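You operate a simulated robot arm through the tools that you are given. There is no shell and no other tool. Be economical: measure what you need, move in short steps, check, and stop when the job is done.

Carry out the task below with a simulated robot arm. There is one attempt and no reset: what you move stays moved.

TASK
Press both seated bars' domes onto the film, row 1 first.
Fine: one push each; bridge parked afterwards; no domes on other films.
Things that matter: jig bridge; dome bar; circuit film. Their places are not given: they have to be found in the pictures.

It is judged by the outcome, as a careful person would: the job done as asked, and still so three seconds after it is handed in. It fails if anything else is knocked over, pushed out of place, dropped, spilled or broken.

THE ROBOT
A 6-joint arm with a two-finger parallel gripper, fixed in place. Base frame: the origin is at the foot of the arm, x ahead of it, y to its left, z up; the work surface is at about z = 800. Lengths are in mm, angles in degrees, forces in N, time in s.
With the tool pointing down near the work surface it reaches from about 260 to 680 mm from the base axis. Its first joint turns from -66.0 to 66.0 degrees. Payload 2.9 kg.
Tool frame: the origin (TCP) lies between the finger pads and is the grasp point; the fingertips stand 30 mm ahead of it; z points along the fingers, y is the line along which they close. The gripper opens to 110 mm. The fingers are 20 mm wide and 10 mm thick; the gripper's body (48 by 112 mm) begins 55 mm behind the TCP.
Orientation is that of the tool frame in the base frame, as [roll, pitch, yaw] about the fixed x, y, z axes, in that order (R = Rz(yaw) Ry(pitch) Rx(roll)). With the fingers straight down and closing along the base's y, the tool's x points along the base's -x, its y along +y and its z along -z.

THE INTERFACE
- The arm moves only by the tool drive_tool. Its argument "commands" is a list of rows, each a list of 3 entries, a list of its own where there are three numbers: the opening, from 0 (shut) to 1 (fully open), then the shift along the base's x, y, z in units of 50 mm (1.0 is 50 mm), then the turn, a rotation vector about the base's x, y, z in units of 5 degrees (1.0 is 5 degrees). In form: [[hand, [dx, dy, dz], [rx, ry, rz]], ...]. A call has 1 to 12 rows; each row shifts and turns the commanded pose from where the row before left it. A call with a number of a shift or a turn outside -1 to 1 is refused whole. A row lasts 0.2 s, in which the tool goes at most 50 mm and 8.6 degrees; a call with a longer step from one row to the next is refused whole, and so is a gripper value outside its range. A pose out of reach is approached as far as the arm can. The call stops where the force on the tool passes 90 N (or 10 N more than at its start, if that is more) or the arm is blocked; 0.2 s more then pass. The fingers move at their own pace (about 108 mm/s each) and stop on an object; they squeeze with about 39 N. The grip force told is the motor's: it shows also when the fingers shut on nothing. Time passes only in rows, and 0.2 s behind the last, so rows that do not move let the fingers close. It gives the time, the measured TCP pose, the force on the tool (base axes), the opening and the grip force at its end, in the units of the frame above (readings bear some noise).
- Cameras (640 x 400 px; columns grow to the right, rows downward): "scene" is fixed at [72.4, 436.7, 1387.9]; the picture's right is [-0.86, -0.52, 0.00], its down [-0.24, 0.40, -0.88] and it looks along [0.46, -0.75, -0.47] (base axes); focal length 337 px, centre (320, 200). "wrist" rides on the gripper at [-36, 0, -57] in the tool frame; the picture's right is [0.00, -1.00, 0.00], its down [0.97, 0.00, -0.24] and it looks along [0.24, 0.00, 0.97] (tool axes); focal length 218 px, centre (320, 200).
- grab_frame(camera): a new picture of that camera. No time passes.
- measure_at(camera, pixels): for up to 12 pixels [column, row] of the newest picture of that camera ("zoom" is the newest enlarged one), the place [x, y, z] in the base frame of the surface seen there, good to about 3 mm, but the place of the scene camera against the robot may be out by one fixed shift of up to 25 mm in any direction. No time passes.
- close_up(camera, box): a new picture of the part [left, top, right, bottom] of that camera's present view, enlarged. No time passes.
- finish_job(): hands the job in; it is judged then, once.

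Work in short steps. Measure before you move; look again where a grasp or a placing could have gone wrong, and mend it. You have 80 turns and 34 pictures in all, the two below and enlarged ones among them. Open the gripper and draw the arm clear of the work before you hand the job in, unless the task says otherwise; then end with one line.

The tools are called after "Emit:" as name(argument=value, ...) on one line, values as JSON. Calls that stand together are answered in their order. drive_tool: Moves the arm, as the interface text tells. Its arguments: {"type":"object","properties":{"commands":{"type":"array"}},"required":["commands"]} The other tools are called the same way: grab_frame (camera) takes a picture; measure_at (camera, pixels) gives the place of the surface under pixels of a picture; close_up (camera, box) takes an enlarged picture of a part of a camera's view; finish_job () hands the job in.

At the start:

```text
time_s: 0.0
tcp_pos: [433.8, -146.6, 1073.6]
tool_rot: [180.0, 0.0, 179.9]
ft_force: [0.9, -0.3, -0.8]
finger_gap: 110.2
gripper_force: 0.1
```

scene: 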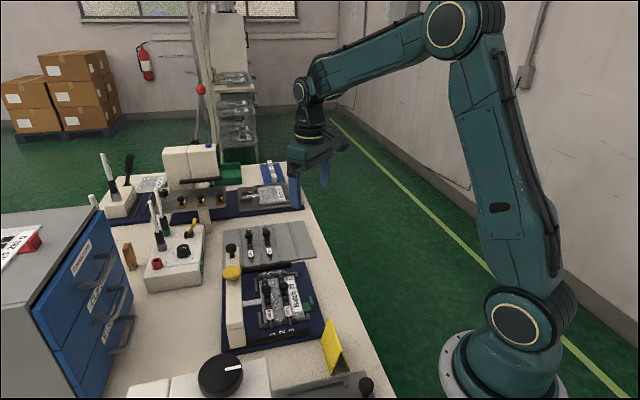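
wrist: 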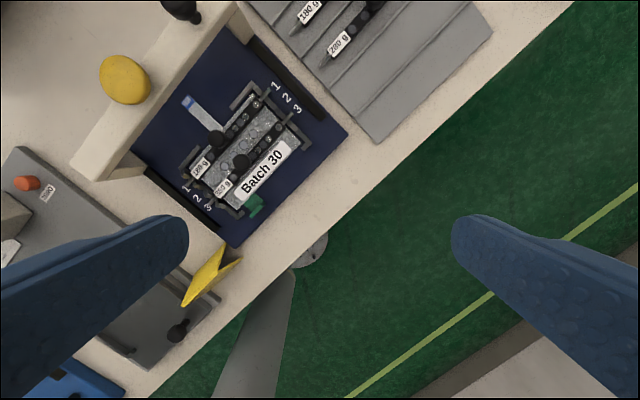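

I zoom in on the jig in both cameras to see the bridge, bars and film.

Emit:
close_up(camera="wrist", box=[60, 0, 360, 250])

Emit:
close_up(camera="scene", box=[200, 210, 390, 370])

Emit:
close_up(camera="scene", box=[90, 130, 330, 290])

```text
1.60 times, centred on (210, 125) of wrist
```

zoom: 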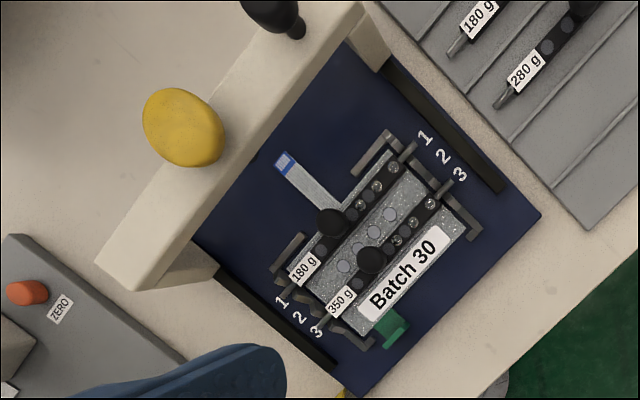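

```text
2.50 times, centred on (295, 290) of scene
```

zoom: 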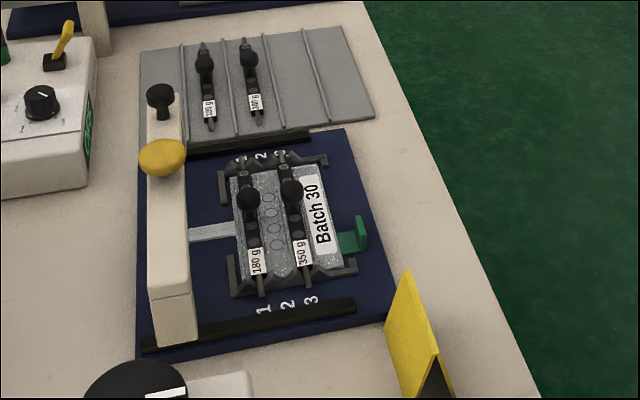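

```text
2.50 times, centred on (210, 210) of scene
```

zoom: 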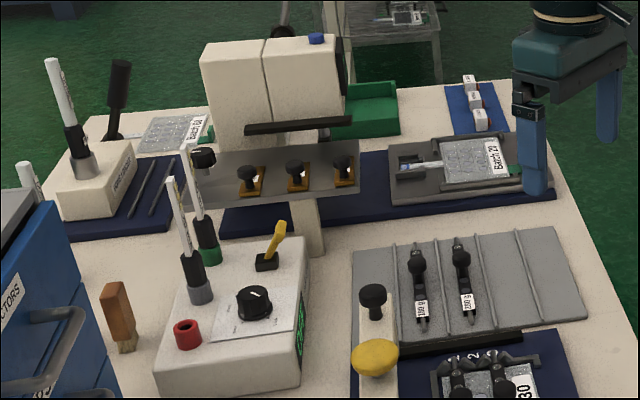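

Bars sit in rows 1 (180 g) and 3 (350 g); the bridge with yellow button is at the left end of its rails. I measure key points.

Emit:
measure_at(camera="wrist", pixels=[[124, 79], [179, 9], [232, 10], [85, 163], [254, 43], [321, 114], [150, 173], [218, 226], [267, 92], [187, 181], [289, 116], [209, 201]])

Emit:
measure_at(camera="wrist", pixels=[[215, 138], [241, 162], [276, 86], [287, 98], [297, 109], [186, 189], [197, 198], [208, 207], [150, 110], [245, 30], [135, 175], [180, 150]])

```text
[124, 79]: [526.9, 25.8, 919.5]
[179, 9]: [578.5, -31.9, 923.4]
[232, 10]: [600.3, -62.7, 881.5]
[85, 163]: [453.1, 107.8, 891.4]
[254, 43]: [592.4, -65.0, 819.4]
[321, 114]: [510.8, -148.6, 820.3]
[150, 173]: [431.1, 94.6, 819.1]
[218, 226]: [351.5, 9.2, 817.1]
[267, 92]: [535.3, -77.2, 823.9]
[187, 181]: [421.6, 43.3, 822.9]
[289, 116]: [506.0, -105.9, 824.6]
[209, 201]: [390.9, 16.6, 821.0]
```

```text
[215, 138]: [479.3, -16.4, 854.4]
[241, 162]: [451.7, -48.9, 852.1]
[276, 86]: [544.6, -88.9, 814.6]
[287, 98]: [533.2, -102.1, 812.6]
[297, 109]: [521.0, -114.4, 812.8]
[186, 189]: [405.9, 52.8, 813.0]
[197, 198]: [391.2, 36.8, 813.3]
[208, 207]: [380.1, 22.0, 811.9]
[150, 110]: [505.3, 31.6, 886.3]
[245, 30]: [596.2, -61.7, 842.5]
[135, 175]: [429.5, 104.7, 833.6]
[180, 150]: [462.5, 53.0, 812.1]
```

I check clearance around the knob (console pens behind it) and the bridge's shape.

Emit:
measure_at(camera="scene", pixels=[[231, 248], [232, 271], [163, 222], [152, 205], [191, 222], [183, 251], [204, 262], [232, 257], [236, 300], [226, 340], [272, 287], [330, 350]])

Emit:
close_up(camera="scene", box=[210, 235, 290, 285])

```text
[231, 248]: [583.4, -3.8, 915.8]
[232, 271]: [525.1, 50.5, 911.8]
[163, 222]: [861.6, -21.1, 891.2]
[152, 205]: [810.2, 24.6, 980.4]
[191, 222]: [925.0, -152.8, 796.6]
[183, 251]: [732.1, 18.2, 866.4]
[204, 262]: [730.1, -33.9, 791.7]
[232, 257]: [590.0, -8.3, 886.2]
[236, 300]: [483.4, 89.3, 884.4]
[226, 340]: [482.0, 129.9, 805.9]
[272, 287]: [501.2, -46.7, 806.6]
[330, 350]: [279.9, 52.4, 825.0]
```

```text
8.00 times, centred on (250, 260) of scene
```

zoom: 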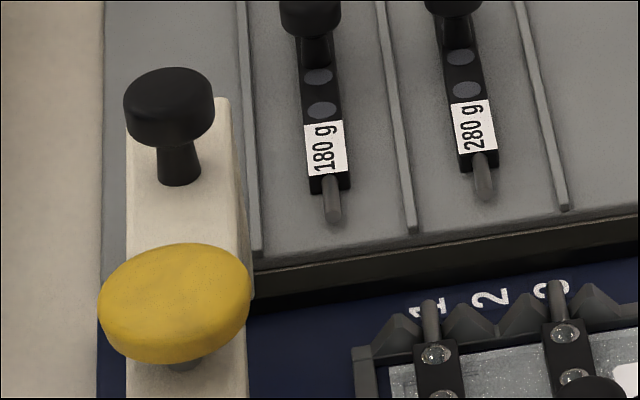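

The way is clear. I turn the tool 45° so the fingers close along the bridge's travel, and move above the black knob.

Emit:
drive_tool(commands=[[1, [0.3, 0.25, -0.1], [0, 0, -1]], [1, [0.3, 0.25, -0.1], [0, 0, -1]], [1, [0.3, 0.25, -0.1], [0, 0, -1]], [1, [0.3, 0.25, -0.1], [0, 0, -1]], [1, [0.3, 0.25, -0.1], [0, 0, -1]], [1, [0.3, 0.25, -0.1], [0, 0, -1]], [1, [0.3, 0.25, -0.1], [0, 0, -1]], [1, [0.3, 0.25, -0.1], [0, 0, -1]], [1, [0.3, 0.25, -0.1], [0, 0, -1]]])

Emit:
grab_frame(camera="wrist")

```text
time_s: 2.0
tcp_pos: [568.1, -32.7, 1028.3]
tool_rot: [-180.0, 0.1, 134.8]
ft_force: [-0.5, -0.1, -0.3]
finger_gap: 109.8
gripper_force: 0.0
```

```text
27 pictures are left
```

wrist: 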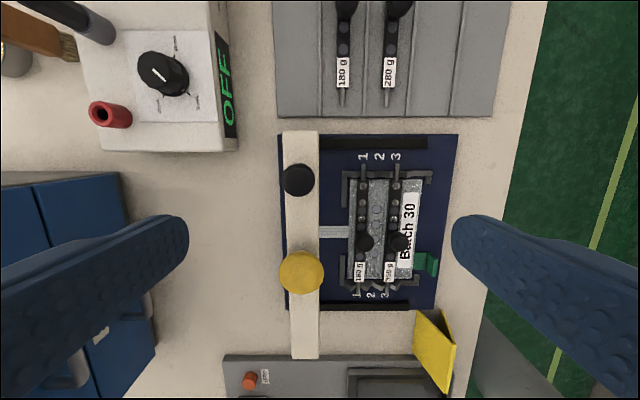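

Axes line up well. I measure knob, button, beam edges and both rows from here.

Emit:
measure_at(camera="wrist", pixels=[[298, 180], [301, 272], [286, 220], [316, 220], [294, 330], [316, 330], [363, 172], [358, 287], [396, 172], [388, 287], [365, 242], [399, 242]])

Emit:
close_up(camera="wrist", box=[260, 120, 480, 320])

```text
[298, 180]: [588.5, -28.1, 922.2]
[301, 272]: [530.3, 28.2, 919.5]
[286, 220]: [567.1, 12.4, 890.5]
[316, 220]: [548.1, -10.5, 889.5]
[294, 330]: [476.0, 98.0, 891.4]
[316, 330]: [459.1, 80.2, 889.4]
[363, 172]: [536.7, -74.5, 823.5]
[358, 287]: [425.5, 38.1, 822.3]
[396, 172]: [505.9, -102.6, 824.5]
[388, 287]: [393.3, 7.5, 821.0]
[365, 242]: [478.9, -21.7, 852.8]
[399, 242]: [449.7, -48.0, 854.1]
```

```text
2.00 times, centred on (370, 220) of wrist
```

zoom: 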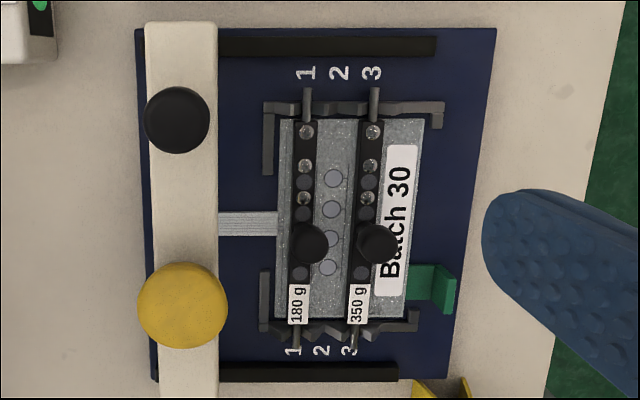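

Bridge centreline s≈-395 (along travel), row 1 ≈ -327, row 3 ≈ -285. I go over the knob (588,-28) and lower to TCP z≈926.

Emit:
drive_tool(commands=[[0.6, [0.4, 0.09, 0], [0, 0, 0]], [0.6, [0, 0, -0.5], [0, 0, 0]], [0.6, [0, 0, -0.5], [0, 0, 0]], [0.6, [0, 0, -0.5], [0, 0, 0]], [0.6, [0, 0, -0.35], [0, 0, 0]], [0.6, [0, 0, -0.19], [0, 0, 0]]])

Emit:
grab_frame(camera="wrist")

```text
time_s: 3.4
tcp_pos: [587.2, -28.5, 926.9]
tool_rot: [-180.0, -0.1, 134.9]
ft_force: [0.2, 0.4, 0.1]
finger_gap: 66.1
gripper_force: 0.1
```

```text
25 pictures are left
```

wrist: 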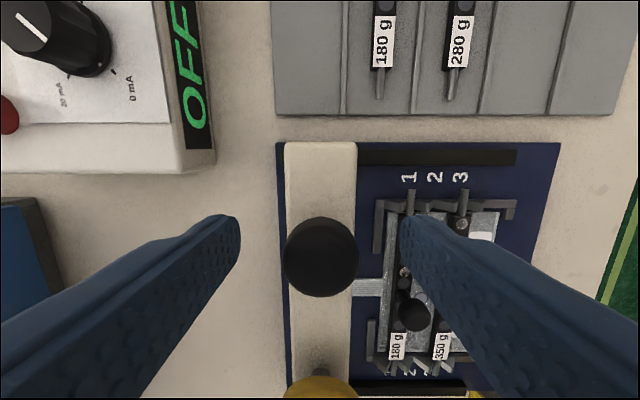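

The knob lies between the fingers (320,256). I close on it.

Emit:
drive_tool(commands=[[0, [0, 0, 0], [0, 0, 0]], [0, [0, 0, 0], [0, 0, 0]], [0, [0, 0, 0], [0, 0, 0]]])

```text
time_s: 4.2
tcp_pos: [587.5, -28.9, 926.7]
tool_rot: [179.9, 0.0, 135.0]
ft_force: [-1.6, -2.5, -1.6]
finger_gap: 25.4
gripper_force: 44.9
```

Gripped (25 mm). I slide the bridge ~68 mm along the rails to row 1.

Emit:
drive_tool(commands=[[0, [-0.1, -0.1, 0], [0, 0, 0]], [0, [-0.16, -0.16, 0], [0, 0, 0]], [0, [-0.16, -0.16, 0], [0, 0, 0]], [0, [-0.16, -0.16, 0], [0, 0, 0]], [0, [-0.16, -0.16, 0], [0, 0, 0]], [0, [-0.11, -0.11, 0], [0, 0, 0]], [0, [-0.06, -0.06, 0], [0, 0, 0]], [0, [0, 0, 0], [0, 0, 0]]])

Emit:
grab_frame(camera="scene")

Emit:
close_up(camera="wrist", box=[200, 100, 520, 400])

```text
time_s: 6.0
tcp_pos: [542.8, -75.4, 926.0]
tool_rot: [180.0, -0.1, 135.0]
ft_force: [-5.8, 2.4, 6.3]
finger_gap: 25.5
gripper_force: 45.9
```

```text
24 pictures are left
```

scene: 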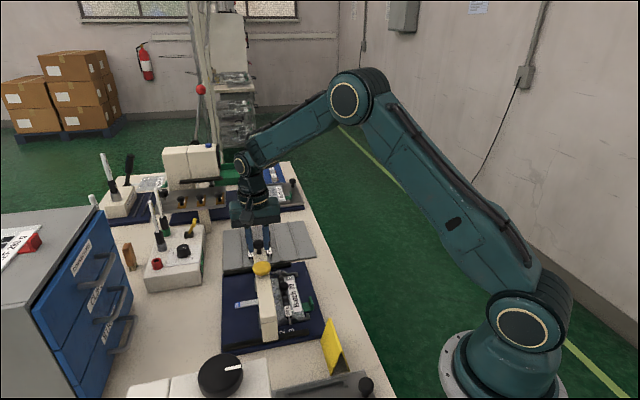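

```text
1.33 times, centred on (360, 250) of wrist
```

zoom: 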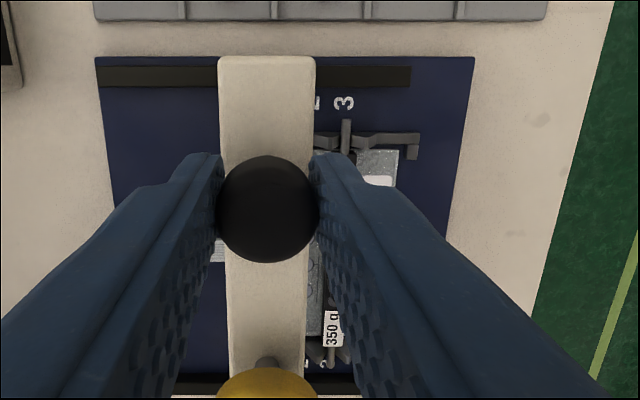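

I'm at s≈-330.5; refined geometry from the earlier view puts row 1 at ≈-326.5, row 3 at ≈-287. I nudge 4 mm further.

Emit:
drive_tool(commands=[[0, [-0.04, -0.06, 0], [0, 0, 0]], [0, [-0.01, -0.01, 0], [0, 0, 0]], [0, [0, 0, 0], [0, 0, 0]]])

```text
time_s: 6.8
tcp_pos: [539.1, -77.9, 927.0]
tool_rot: [-179.9, 0.0, 135.0]
ft_force: [-11.6, 8.0, 14.0]
finger_gap: 25.3
gripper_force: 44.1
```

At row 1 (s≈-326). I release and rise to check the alignment.

Emit:
drive_tool(commands=[[0.6, [0, 0, 0], [0, 0, 0]], [0.6, [0, 0, 0], [0, 0, 0]], [0.6, [0, 0, 0.4], [0, 0, 0]], [0.6, [0, 0, 0.8], [0, 0, 0]], [0.6, [0, 0, 0.8], [0, 0, 0]], [0.6, [0, 0, 0], [0, 0, 0]]])

Emit:
close_up(camera="wrist", box=[200, 100, 440, 340])

Emit:
close_up(camera="scene", box=[210, 240, 350, 360])

```text
time_s: 8.2
tcp_pos: [539.1, -80.3, 1026.4]
tool_rot: [-180.0, 0.0, 135.0]
ft_force: [-0.3, 1.1, -0.2]
finger_gap: 66.1
gripper_force: 0.1
```

```text
1.67 times, centred on (320, 220) of wrist
```

zoom: 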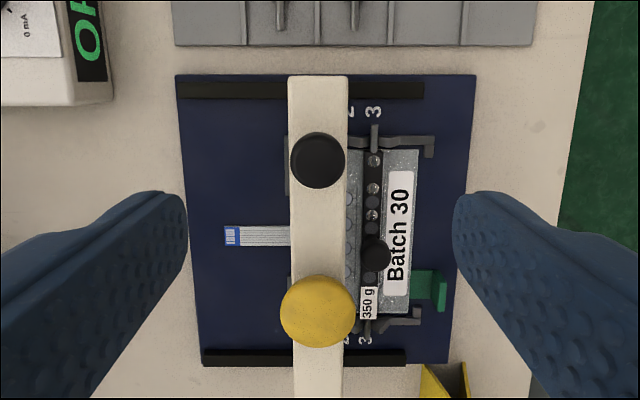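

```text
3.33 times, centred on (280, 300) of scene
```

zoom: 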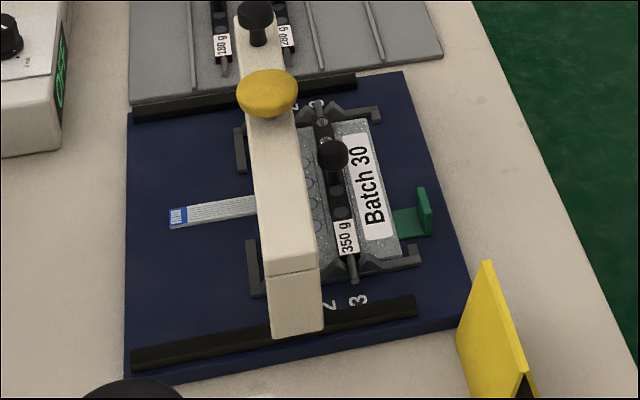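

Beam centre is within ~1 mm of row 1 (row 3 is ~39 mm away). I shut the fingers and move above the button at about (482.5,-22.7).

Emit:
drive_tool(commands=[[0, [-0.3, 0.3, 0], [0, 0, 0]], [0, [-0.4, 0.4, 0], [0, 0, 0]], [0, [-0.432, 0.452, 0], [0, 0, 0]], [0, [0, 0, -0.6], [0, 0, 0]], [0, [0, 0, -0.5], [0, 0, 0]], [0, [0, 0, 0], [0, 0, 0]]])

Emit:
grab_frame(camera="wrist")

```text
time_s: 9.6
tcp_pos: [484.0, -20.6, 969.6]
tool_rot: [-179.9, 0.0, 135.0]
ft_force: [0.1, -0.4, -0.1]
finger_gap: 0.0
gripper_force: 37.4
```

```text
20 pictures are left
```

wrist: 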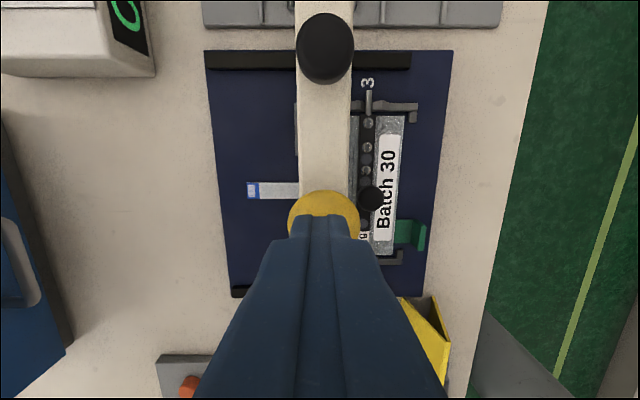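

Tip is ~2 mm left of the button centre (323); I correct and descend gently to contact.

Emit:
drive_tool(commands=[[0, [-0.03, -0.03, -0.1], [0, 0, 0]], [0, [0, 0, -0.15], [0, 0, 0]], [0, [0, 0, -0.08], [0, 0, 0]], [0, [0, 0, -0.06], [0, 0, 0]], [0, [0, 0, -0.06], [0, 0, 0]]])

```text
time_s: 10.8
tcp_pos: [482.1, -22.4, 948.8]
tool_rot: [180.0, 0.0, 134.9]
ft_force: [-1.0, -0.2, 2.0]
finger_gap: 0.0
gripper_force: 37.3
```

Just at contact. I keep pressing in 2 mm steps, watching the force.

Emit:
drive_tool(commands=[[0, [0, 0, -0.04], [0, 0, 0]], [0, [0, 0, -0.04], [0, 0, 0]], [0, [0, 0, -0.04], [0, 0, 0]]])

```text
time_s: 11.6
tcp_pos: [483.1, -22.6, 942.6]
tool_rot: [180.0, 0.0, 135.0]
ft_force: [-0.1, -0.7, 4.4]
finger_gap: 0.0
gripper_force: 37.6
```

Emit:
drive_tool(commands=[[0, [0, 0, -0.04], [0, 0, 0]], [0, [0, 0, -0.04], [0, 0, 0]], [0, [0, 0, -0.04], [0, 0, 0]]])

```text
time_s: 12.4
tcp_pos: [483.9, -21.7, 939.9]
tool_rot: [179.5, 0.4, 135.1]
ft_force: [-14.0, 5.3, 57.5]
finger_gap: 0.0
gripper_force: 37.4
```

Force jumped to 57 N at z≈940. I look before going on.

Emit:
close_up(camera="scene", box=[220, 240, 340, 340])

```text
4.00 times, centred on (280, 290) of scene
```

zoom: 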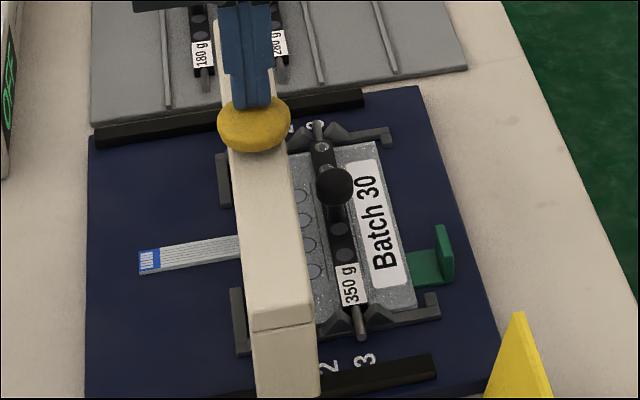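

The button is bottomed on the beam. I hold briefly, then lift straight up.

Emit:
drive_tool(commands=[[0, [0, 0, 0], [0, 0, 0]], [0, [0, 0, 0], [0, 0, 0]]])

Emit:
drive_tool(commands=[[0, [0, 0, 0.1], [0, 0, 0]], [0, [0, 0, 0.2], [0, 0, 0]], [0, [0, 0, 0.5], [0, 0, 0]], [0, [0, 0, 0.5], [0, 0, 0]], [0, [0, 0, 0.52], [0, 0, 0]], [0, [0, 0, 0], [0, 0, 0]]])

Emit:
grab_frame(camera="wrist")

```text
time_s: 13.0
tcp_pos: [482.4, -21.8, 942.2]
tool_rot: [179.6, 0.4, 135.1]
ft_force: [-13.2, 6.6, 58.1]
finger_gap: 0.2
gripper_force: 37.6
```

```text
time_s: 14.4
tcp_pos: [482.4, -21.0, 1028.5]
tool_rot: [-180.0, 0.0, 135.0]
ft_force: [0.6, 0.0, 0.4]
finger_gap: 0.0
gripper_force: 37.6
```

```text
18 pictures are left
```

wrist: 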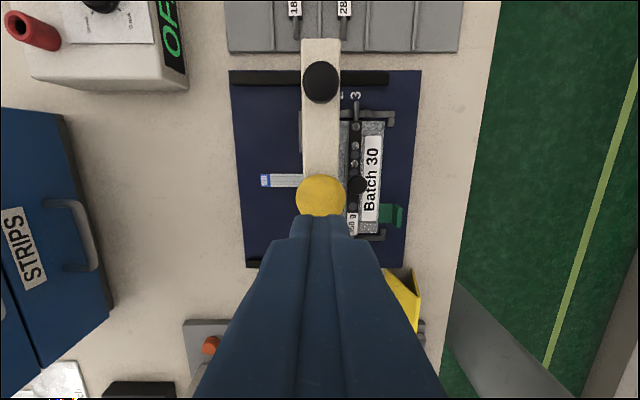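

The button sprang back. I go back to the black knob (~538.5,-78) and grip it again.

Emit:
drive_tool(commands=[[0.6, [0.4, -0.4, 0], [0, 0, 0]], [0.6, [0.4, -0.4, 0], [0, 0, 0]], [0.6, [0.32, -0.34, 0], [0, 0, 0]], [0.6, [0, 0, -0.7], [0, 0, 0]], [0.6, [0, 0, -0.7], [0, 0, 0]], [0.6, [0, 0, -0.42], [0, 0, 0]], [0.6, [0, 0, -0.19], [0, 0, 0]], [0.6, [0, 0, 0], [0, 0, 0]]])

Emit:
grab_frame(camera="wrist")

```text
time_s: 16.2
tcp_pos: [538.5, -78.7, 927.0]
tool_rot: [-180.0, 0.0, 135.1]
ft_force: [-0.3, 0.3, -0.9]
finger_gap: 66.0
gripper_force: 0.1
```

```text
17 pictures are left
```

wrist: 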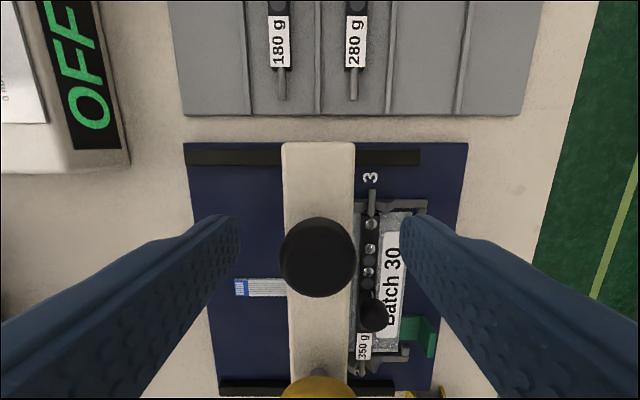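

Knob is centred between the fingers. I close, then slide ~39 mm to row 3.

Emit:
drive_tool(commands=[[0, [0, 0, 0], [0, 0, 0]], [0, [0, 0, 0], [0, 0, 0]], [0, [0, 0, 0], [0, 0, 0]]])

Emit:
drive_tool(commands=[[0, [-0.1, -0.105, 0], [0, 0, 0]], [0, [-0.15, -0.155, 0], [0, 0, 0]], [0, [-0.15, -0.155, 0], [0, 0, 0]], [0, [-0.1, -0.1, 0], [0, 0, 0]], [0, [-0.04, -0.05, 0], [0, 0, 0]], [0, [0, 0, 0], [0, 0, 0]]])

```text
time_s: 17.0
tcp_pos: [537.8, -79.1, 926.6]
tool_rot: [-180.0, -0.1, 135.1]
ft_force: [2.1, 0.6, -2.6]
finger_gap: 25.2
gripper_force: 45.1
```

```text
time_s: 18.4
tcp_pos: [510.8, -106.0, 926.8]
tool_rot: [-179.9, -0.2, 135.1]
ft_force: [-10.0, 7.3, 5.3]
finger_gap: 25.2
gripper_force: 44.7
```

At s≈-286.2 — row 3. Release, rise and check.

Emit:
drive_tool(commands=[[0.6, [0, 0, 0], [0, 0, 0]], [0.6, [0, 0, 0], [0, 0, 0]], [0.6, [0, 0, 0.4], [0, 0, 0]], [0.6, [0, 0, 0.8], [0, 0, 0]], [0.6, [0, 0, 0.8], [0, 0, 0]], [0.6, [0, 0, 0], [0, 0, 0]]])

Emit:
close_up(camera="wrist", box=[200, 100, 440, 340])

Emit:
close_up(camera="scene", box=[220, 240, 340, 340])

```text
time_s: 19.8
tcp_pos: [512.7, -107.0, 1029.2]
tool_rot: [180.0, 0.1, 135.0]
ft_force: [-0.7, 0.0, -1.1]
finger_gap: 65.9
gripper_force: 0.2
```

```text
1.67 times, centred on (320, 220) of wrist
```

zoom: 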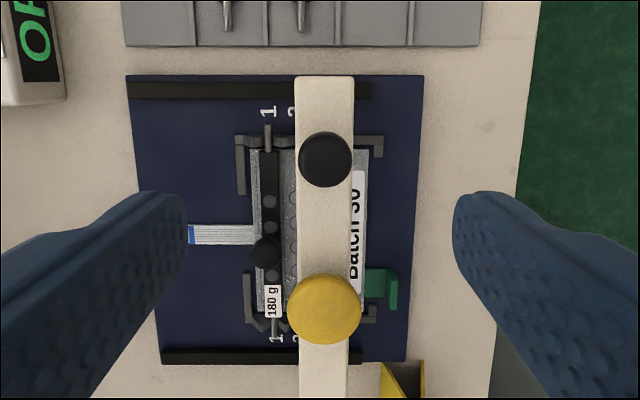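

```text
4.00 times, centred on (280, 290) of scene
```

zoom: 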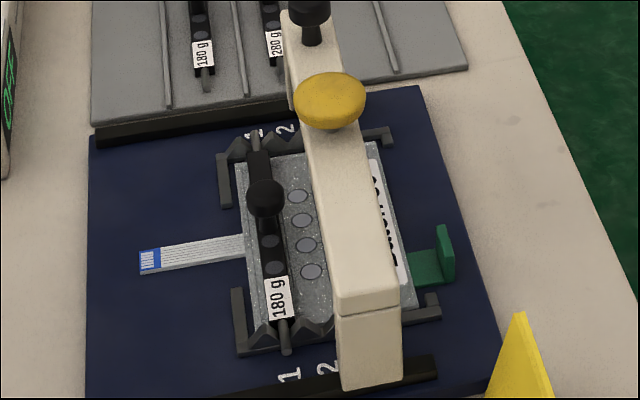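

Bar 1's domes have left its sockets, and the beam is ~39.6 mm from row 1, i.e. on row 3. Next I go above the button (~454,-51) with fingers shut.

Emit:
drive_tool(commands=[[0, [-0.3, 0.3, 0], [0, 0, 0]], [0, [-0.4, 0.4, 0], [0, 0, 0]], [0, [-0.46, 0.42, 0], [0, 0, 0]], [0, [0, 0, -0.6], [0, 0, 0]], [0, [0, 0, -0.6], [0, 0, 0]], [0, [0, 0, 0], [0, 0, 0]]])

Emit:
grab_frame(camera="wrist")

```text
time_s: 21.2
tcp_pos: [453.5, -52.0, 967.2]
tool_rot: [-180.0, 0.0, 135.0]
ft_force: [0.0, 1.0, 0.0]
finger_gap: 0.0
gripper_force: 37.5
```

```text
14 pictures are left
```

wrist: 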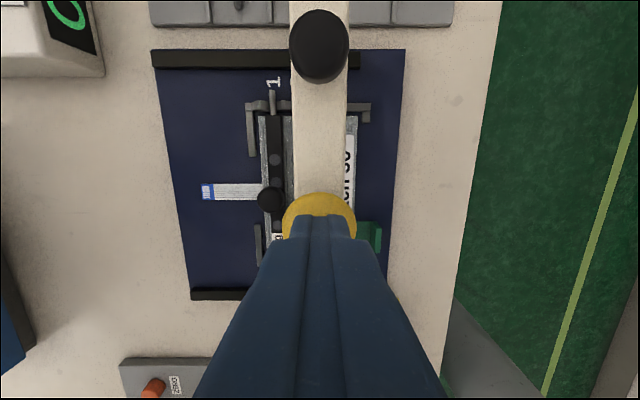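

Centred on the button (320). I press in one continuous downward push to the same depth as before (commanded ≈935).

Emit:
drive_tool(commands=[[0, [0, 0, -0.15], [0, 0, 0]], [0, [0, 0, -0.15], [0, 0, 0]], [0, [0, 0, -0.08], [0, 0, 0]], [0, [0, 0, -0.06], [0, 0, 0]], [0, [0, 0, -0.06], [0, 0, 0]], [0, [0, 0, -0.06], [0, 0, 0]], [0, [0, 0, -0.04], [0, 0, 0]], [0, [0, 0, -0.04], [0, 0, 0]], [0, [0, 0, 0], [0, 0, 0]]])

```text
time_s: 23.2
tcp_pos: [453.8, -50.4, 941.4]
tool_rot: [179.6, 0.4, 135.0]
ft_force: [-18.8, 11.6, 76.1]
finger_gap: 0.0
gripper_force: 37.9
```

Bottomed (76 N at z≈941). Lift and go back to the knob.

Emit:
drive_tool(commands=[[0, [0, 0, 0.14], [0, 0, 0]], [0, [0, 0, 0.2], [0, 0, 0]], [0, [0, 0, 0.5], [0, 0, 0]], [0, [0, 0, 0.5], [0, 0, 0]], [0, [0, 0, 0.52], [0, 0, 0]], [0.6, [0.4, -0.4, 0], [0, 0, 0]], [0.6, [0.4, -0.4, 0], [0, 0, 0]], [0.6, [0.35, -0.31, 0], [0, 0, 0]], [0.6, [0, 0, 0], [0, 0, 0]]])

Emit:
grab_frame(camera="wrist")

```text
time_s: 25.2
tcp_pos: [512.9, -107.1, 1029.8]
tool_rot: [-180.0, 0.1, 135.0]
ft_force: [-0.1, -0.2, -0.1]
finger_gap: 66.2
gripper_force: 0.1
```

```text
13 pictures are left
```

wrist: 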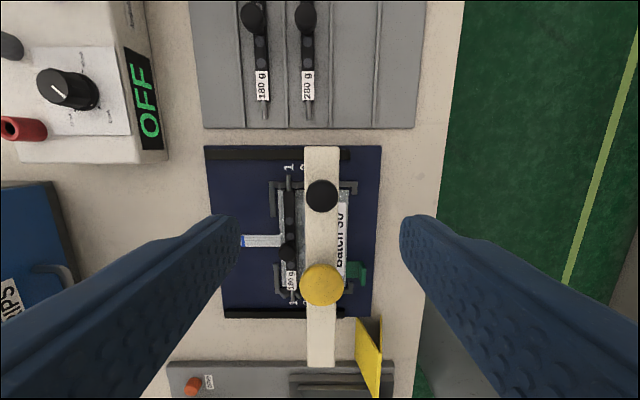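

Knob is centred (321). Descend and grip.

Emit:
drive_tool(commands=[[0.6, [-0.02, 0, -0.7], [0, 0, 0]], [0.6, [0, 0, -0.7], [0, 0, 0]], [0.6, [0, 0, -0.42], [0, 0, 0]], [0.6, [0, 0, -0.23], [0, 0, 0]], [0, [0, 0, 0], [0, 0, 0]], [0, [0, 0, 0], [0, 0, 0]], [0, [0, 0, 0], [0, 0, 0]]])

```text
time_s: 26.8
tcp_pos: [510.9, -108.0, 925.4]
tool_rot: [180.0, 0.0, 135.1]
ft_force: [-1.4, -1.0, -1.4]
finger_gap: 25.6
gripper_force: 45.5
```

Gripped. Slide the bridge back to its parked place (TCP 587.5,-28.9).

Emit:
drive_tool(commands=[[0, [0.1, 0.103, 0], [0, 0, 0]], [0, [0.16, 0.165, 0], [0, 0, 0]], [0, [0.2, 0.207, 0], [0, 0, 0]], [0, [0.2, 0.207, 0], [0, 0, 0]], [0, [0.2, 0.207, 0], [0, 0, 0]], [0, [0.2, 0.207, 0], [0, 0, 0]], [0, [0.2, 0.206, 0], [0, 0, 0]], [0, [0.14, 0.14, 0], [0, 0, 0]], [0, [0.08, 0.08, 0], [0, 0, 0]], [0, [0.05, 0.05, 0], [0, 0, 0]], [0, [0, 0, 0], [0, 0, 0]]])

```text
time_s: 29.2
tcp_pos: [586.7, -29.8, 925.2]
tool_rot: [179.8, 0.2, 134.9]
ft_force: [21.5, -21.4, -3.0]
finger_gap: 25.4
gripper_force: 44.6
```

About 1 mm short with some lateral strain; I nudge it and release, then rise.

Emit:
drive_tool(commands=[[0, [0.035, 0.0, 0], [0, 0, 0]], [0, [0, 0, 0], [0, 0, 0]], [0.6, [0, 0, 0], [0, 0, 0]], [0.6, [0, 0, 0], [0, 0, 0]], [0.6, [0, 0, 0.4], [0, 0, 0]], [0.6, [0, 0, 0.8], [0, 0, 0]], [0.6, [-0.3, -0.3, 0.8], [0, 0, 0]], [0.6, [-0.4, -0.4, 0], [0, 0, 0]], [0.6, [0, 0, 0], [0, 0, 0]]])

Emit:
close_up(camera="wrist", box=[200, 100, 440, 340])

Emit:
close_up(camera="scene", box=[220, 240, 340, 340])

```text
time_s: 31.2
tcp_pos: [553.1, -63.6, 1027.7]
tool_rot: [-180.0, 0.0, 135.1]
ft_force: [0.2, 0.3, 0.0]
finger_gap: 65.8
gripper_force: 0.1
```

```text
1.67 times, centred on (320, 220) of wrist
```

zoom: 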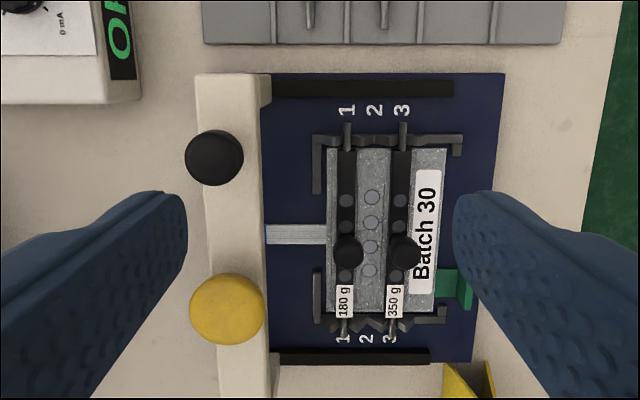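

```text
4.00 times, centred on (280, 290) of scene
```

zoom: 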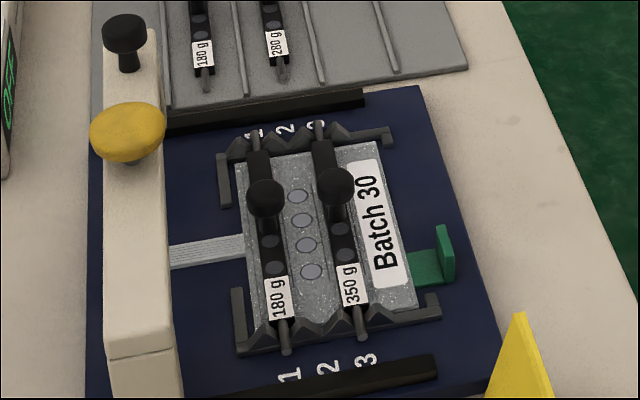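

Both bars' sockets are empty (domes on the film), and the bridge is back at s≈-394.7, its parked place. I open the gripper and raise the arm clear.

Emit:
drive_tool(commands=[[1, [-0.4, -0.4, 0.5], [0, 0, 0]], [1, [-0.5, -0.5, 0.5], [0, 0, 0]], [1, [-0.5, -0.5, 0], [0, 0, 0]], [1, [-0.4, -0.4, 0], [0, 0, 0]], [1, [0, 0, 0], [0, 0, 0]]])

Emit:
grab_frame(camera="scene")

```text
time_s: 32.4
tcp_pos: [462.1, -153.5, 1073.7]
tool_rot: [180.0, -0.1, 135.0]
ft_force: [0.4, -0.4, 0.6]
finger_gap: 110.2
gripper_force: 0.0
```

```text
10 pictures are left
```

scene: 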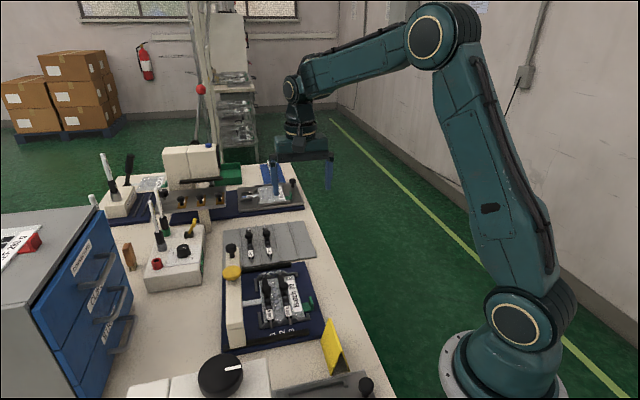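

The scene matches the start, with the bridge parked and the arm clear, so I hand the job in.

Emit:
finish_job()

```text
The job is handed in.
```

I pressed the row 1 bar and then the row 3 bar, one push each. The dome sockets I could see on both bars are now empty. The bridge is back within about 1 mm of where it was parked, no other film was touched, and the arm is clear with the gripper open.
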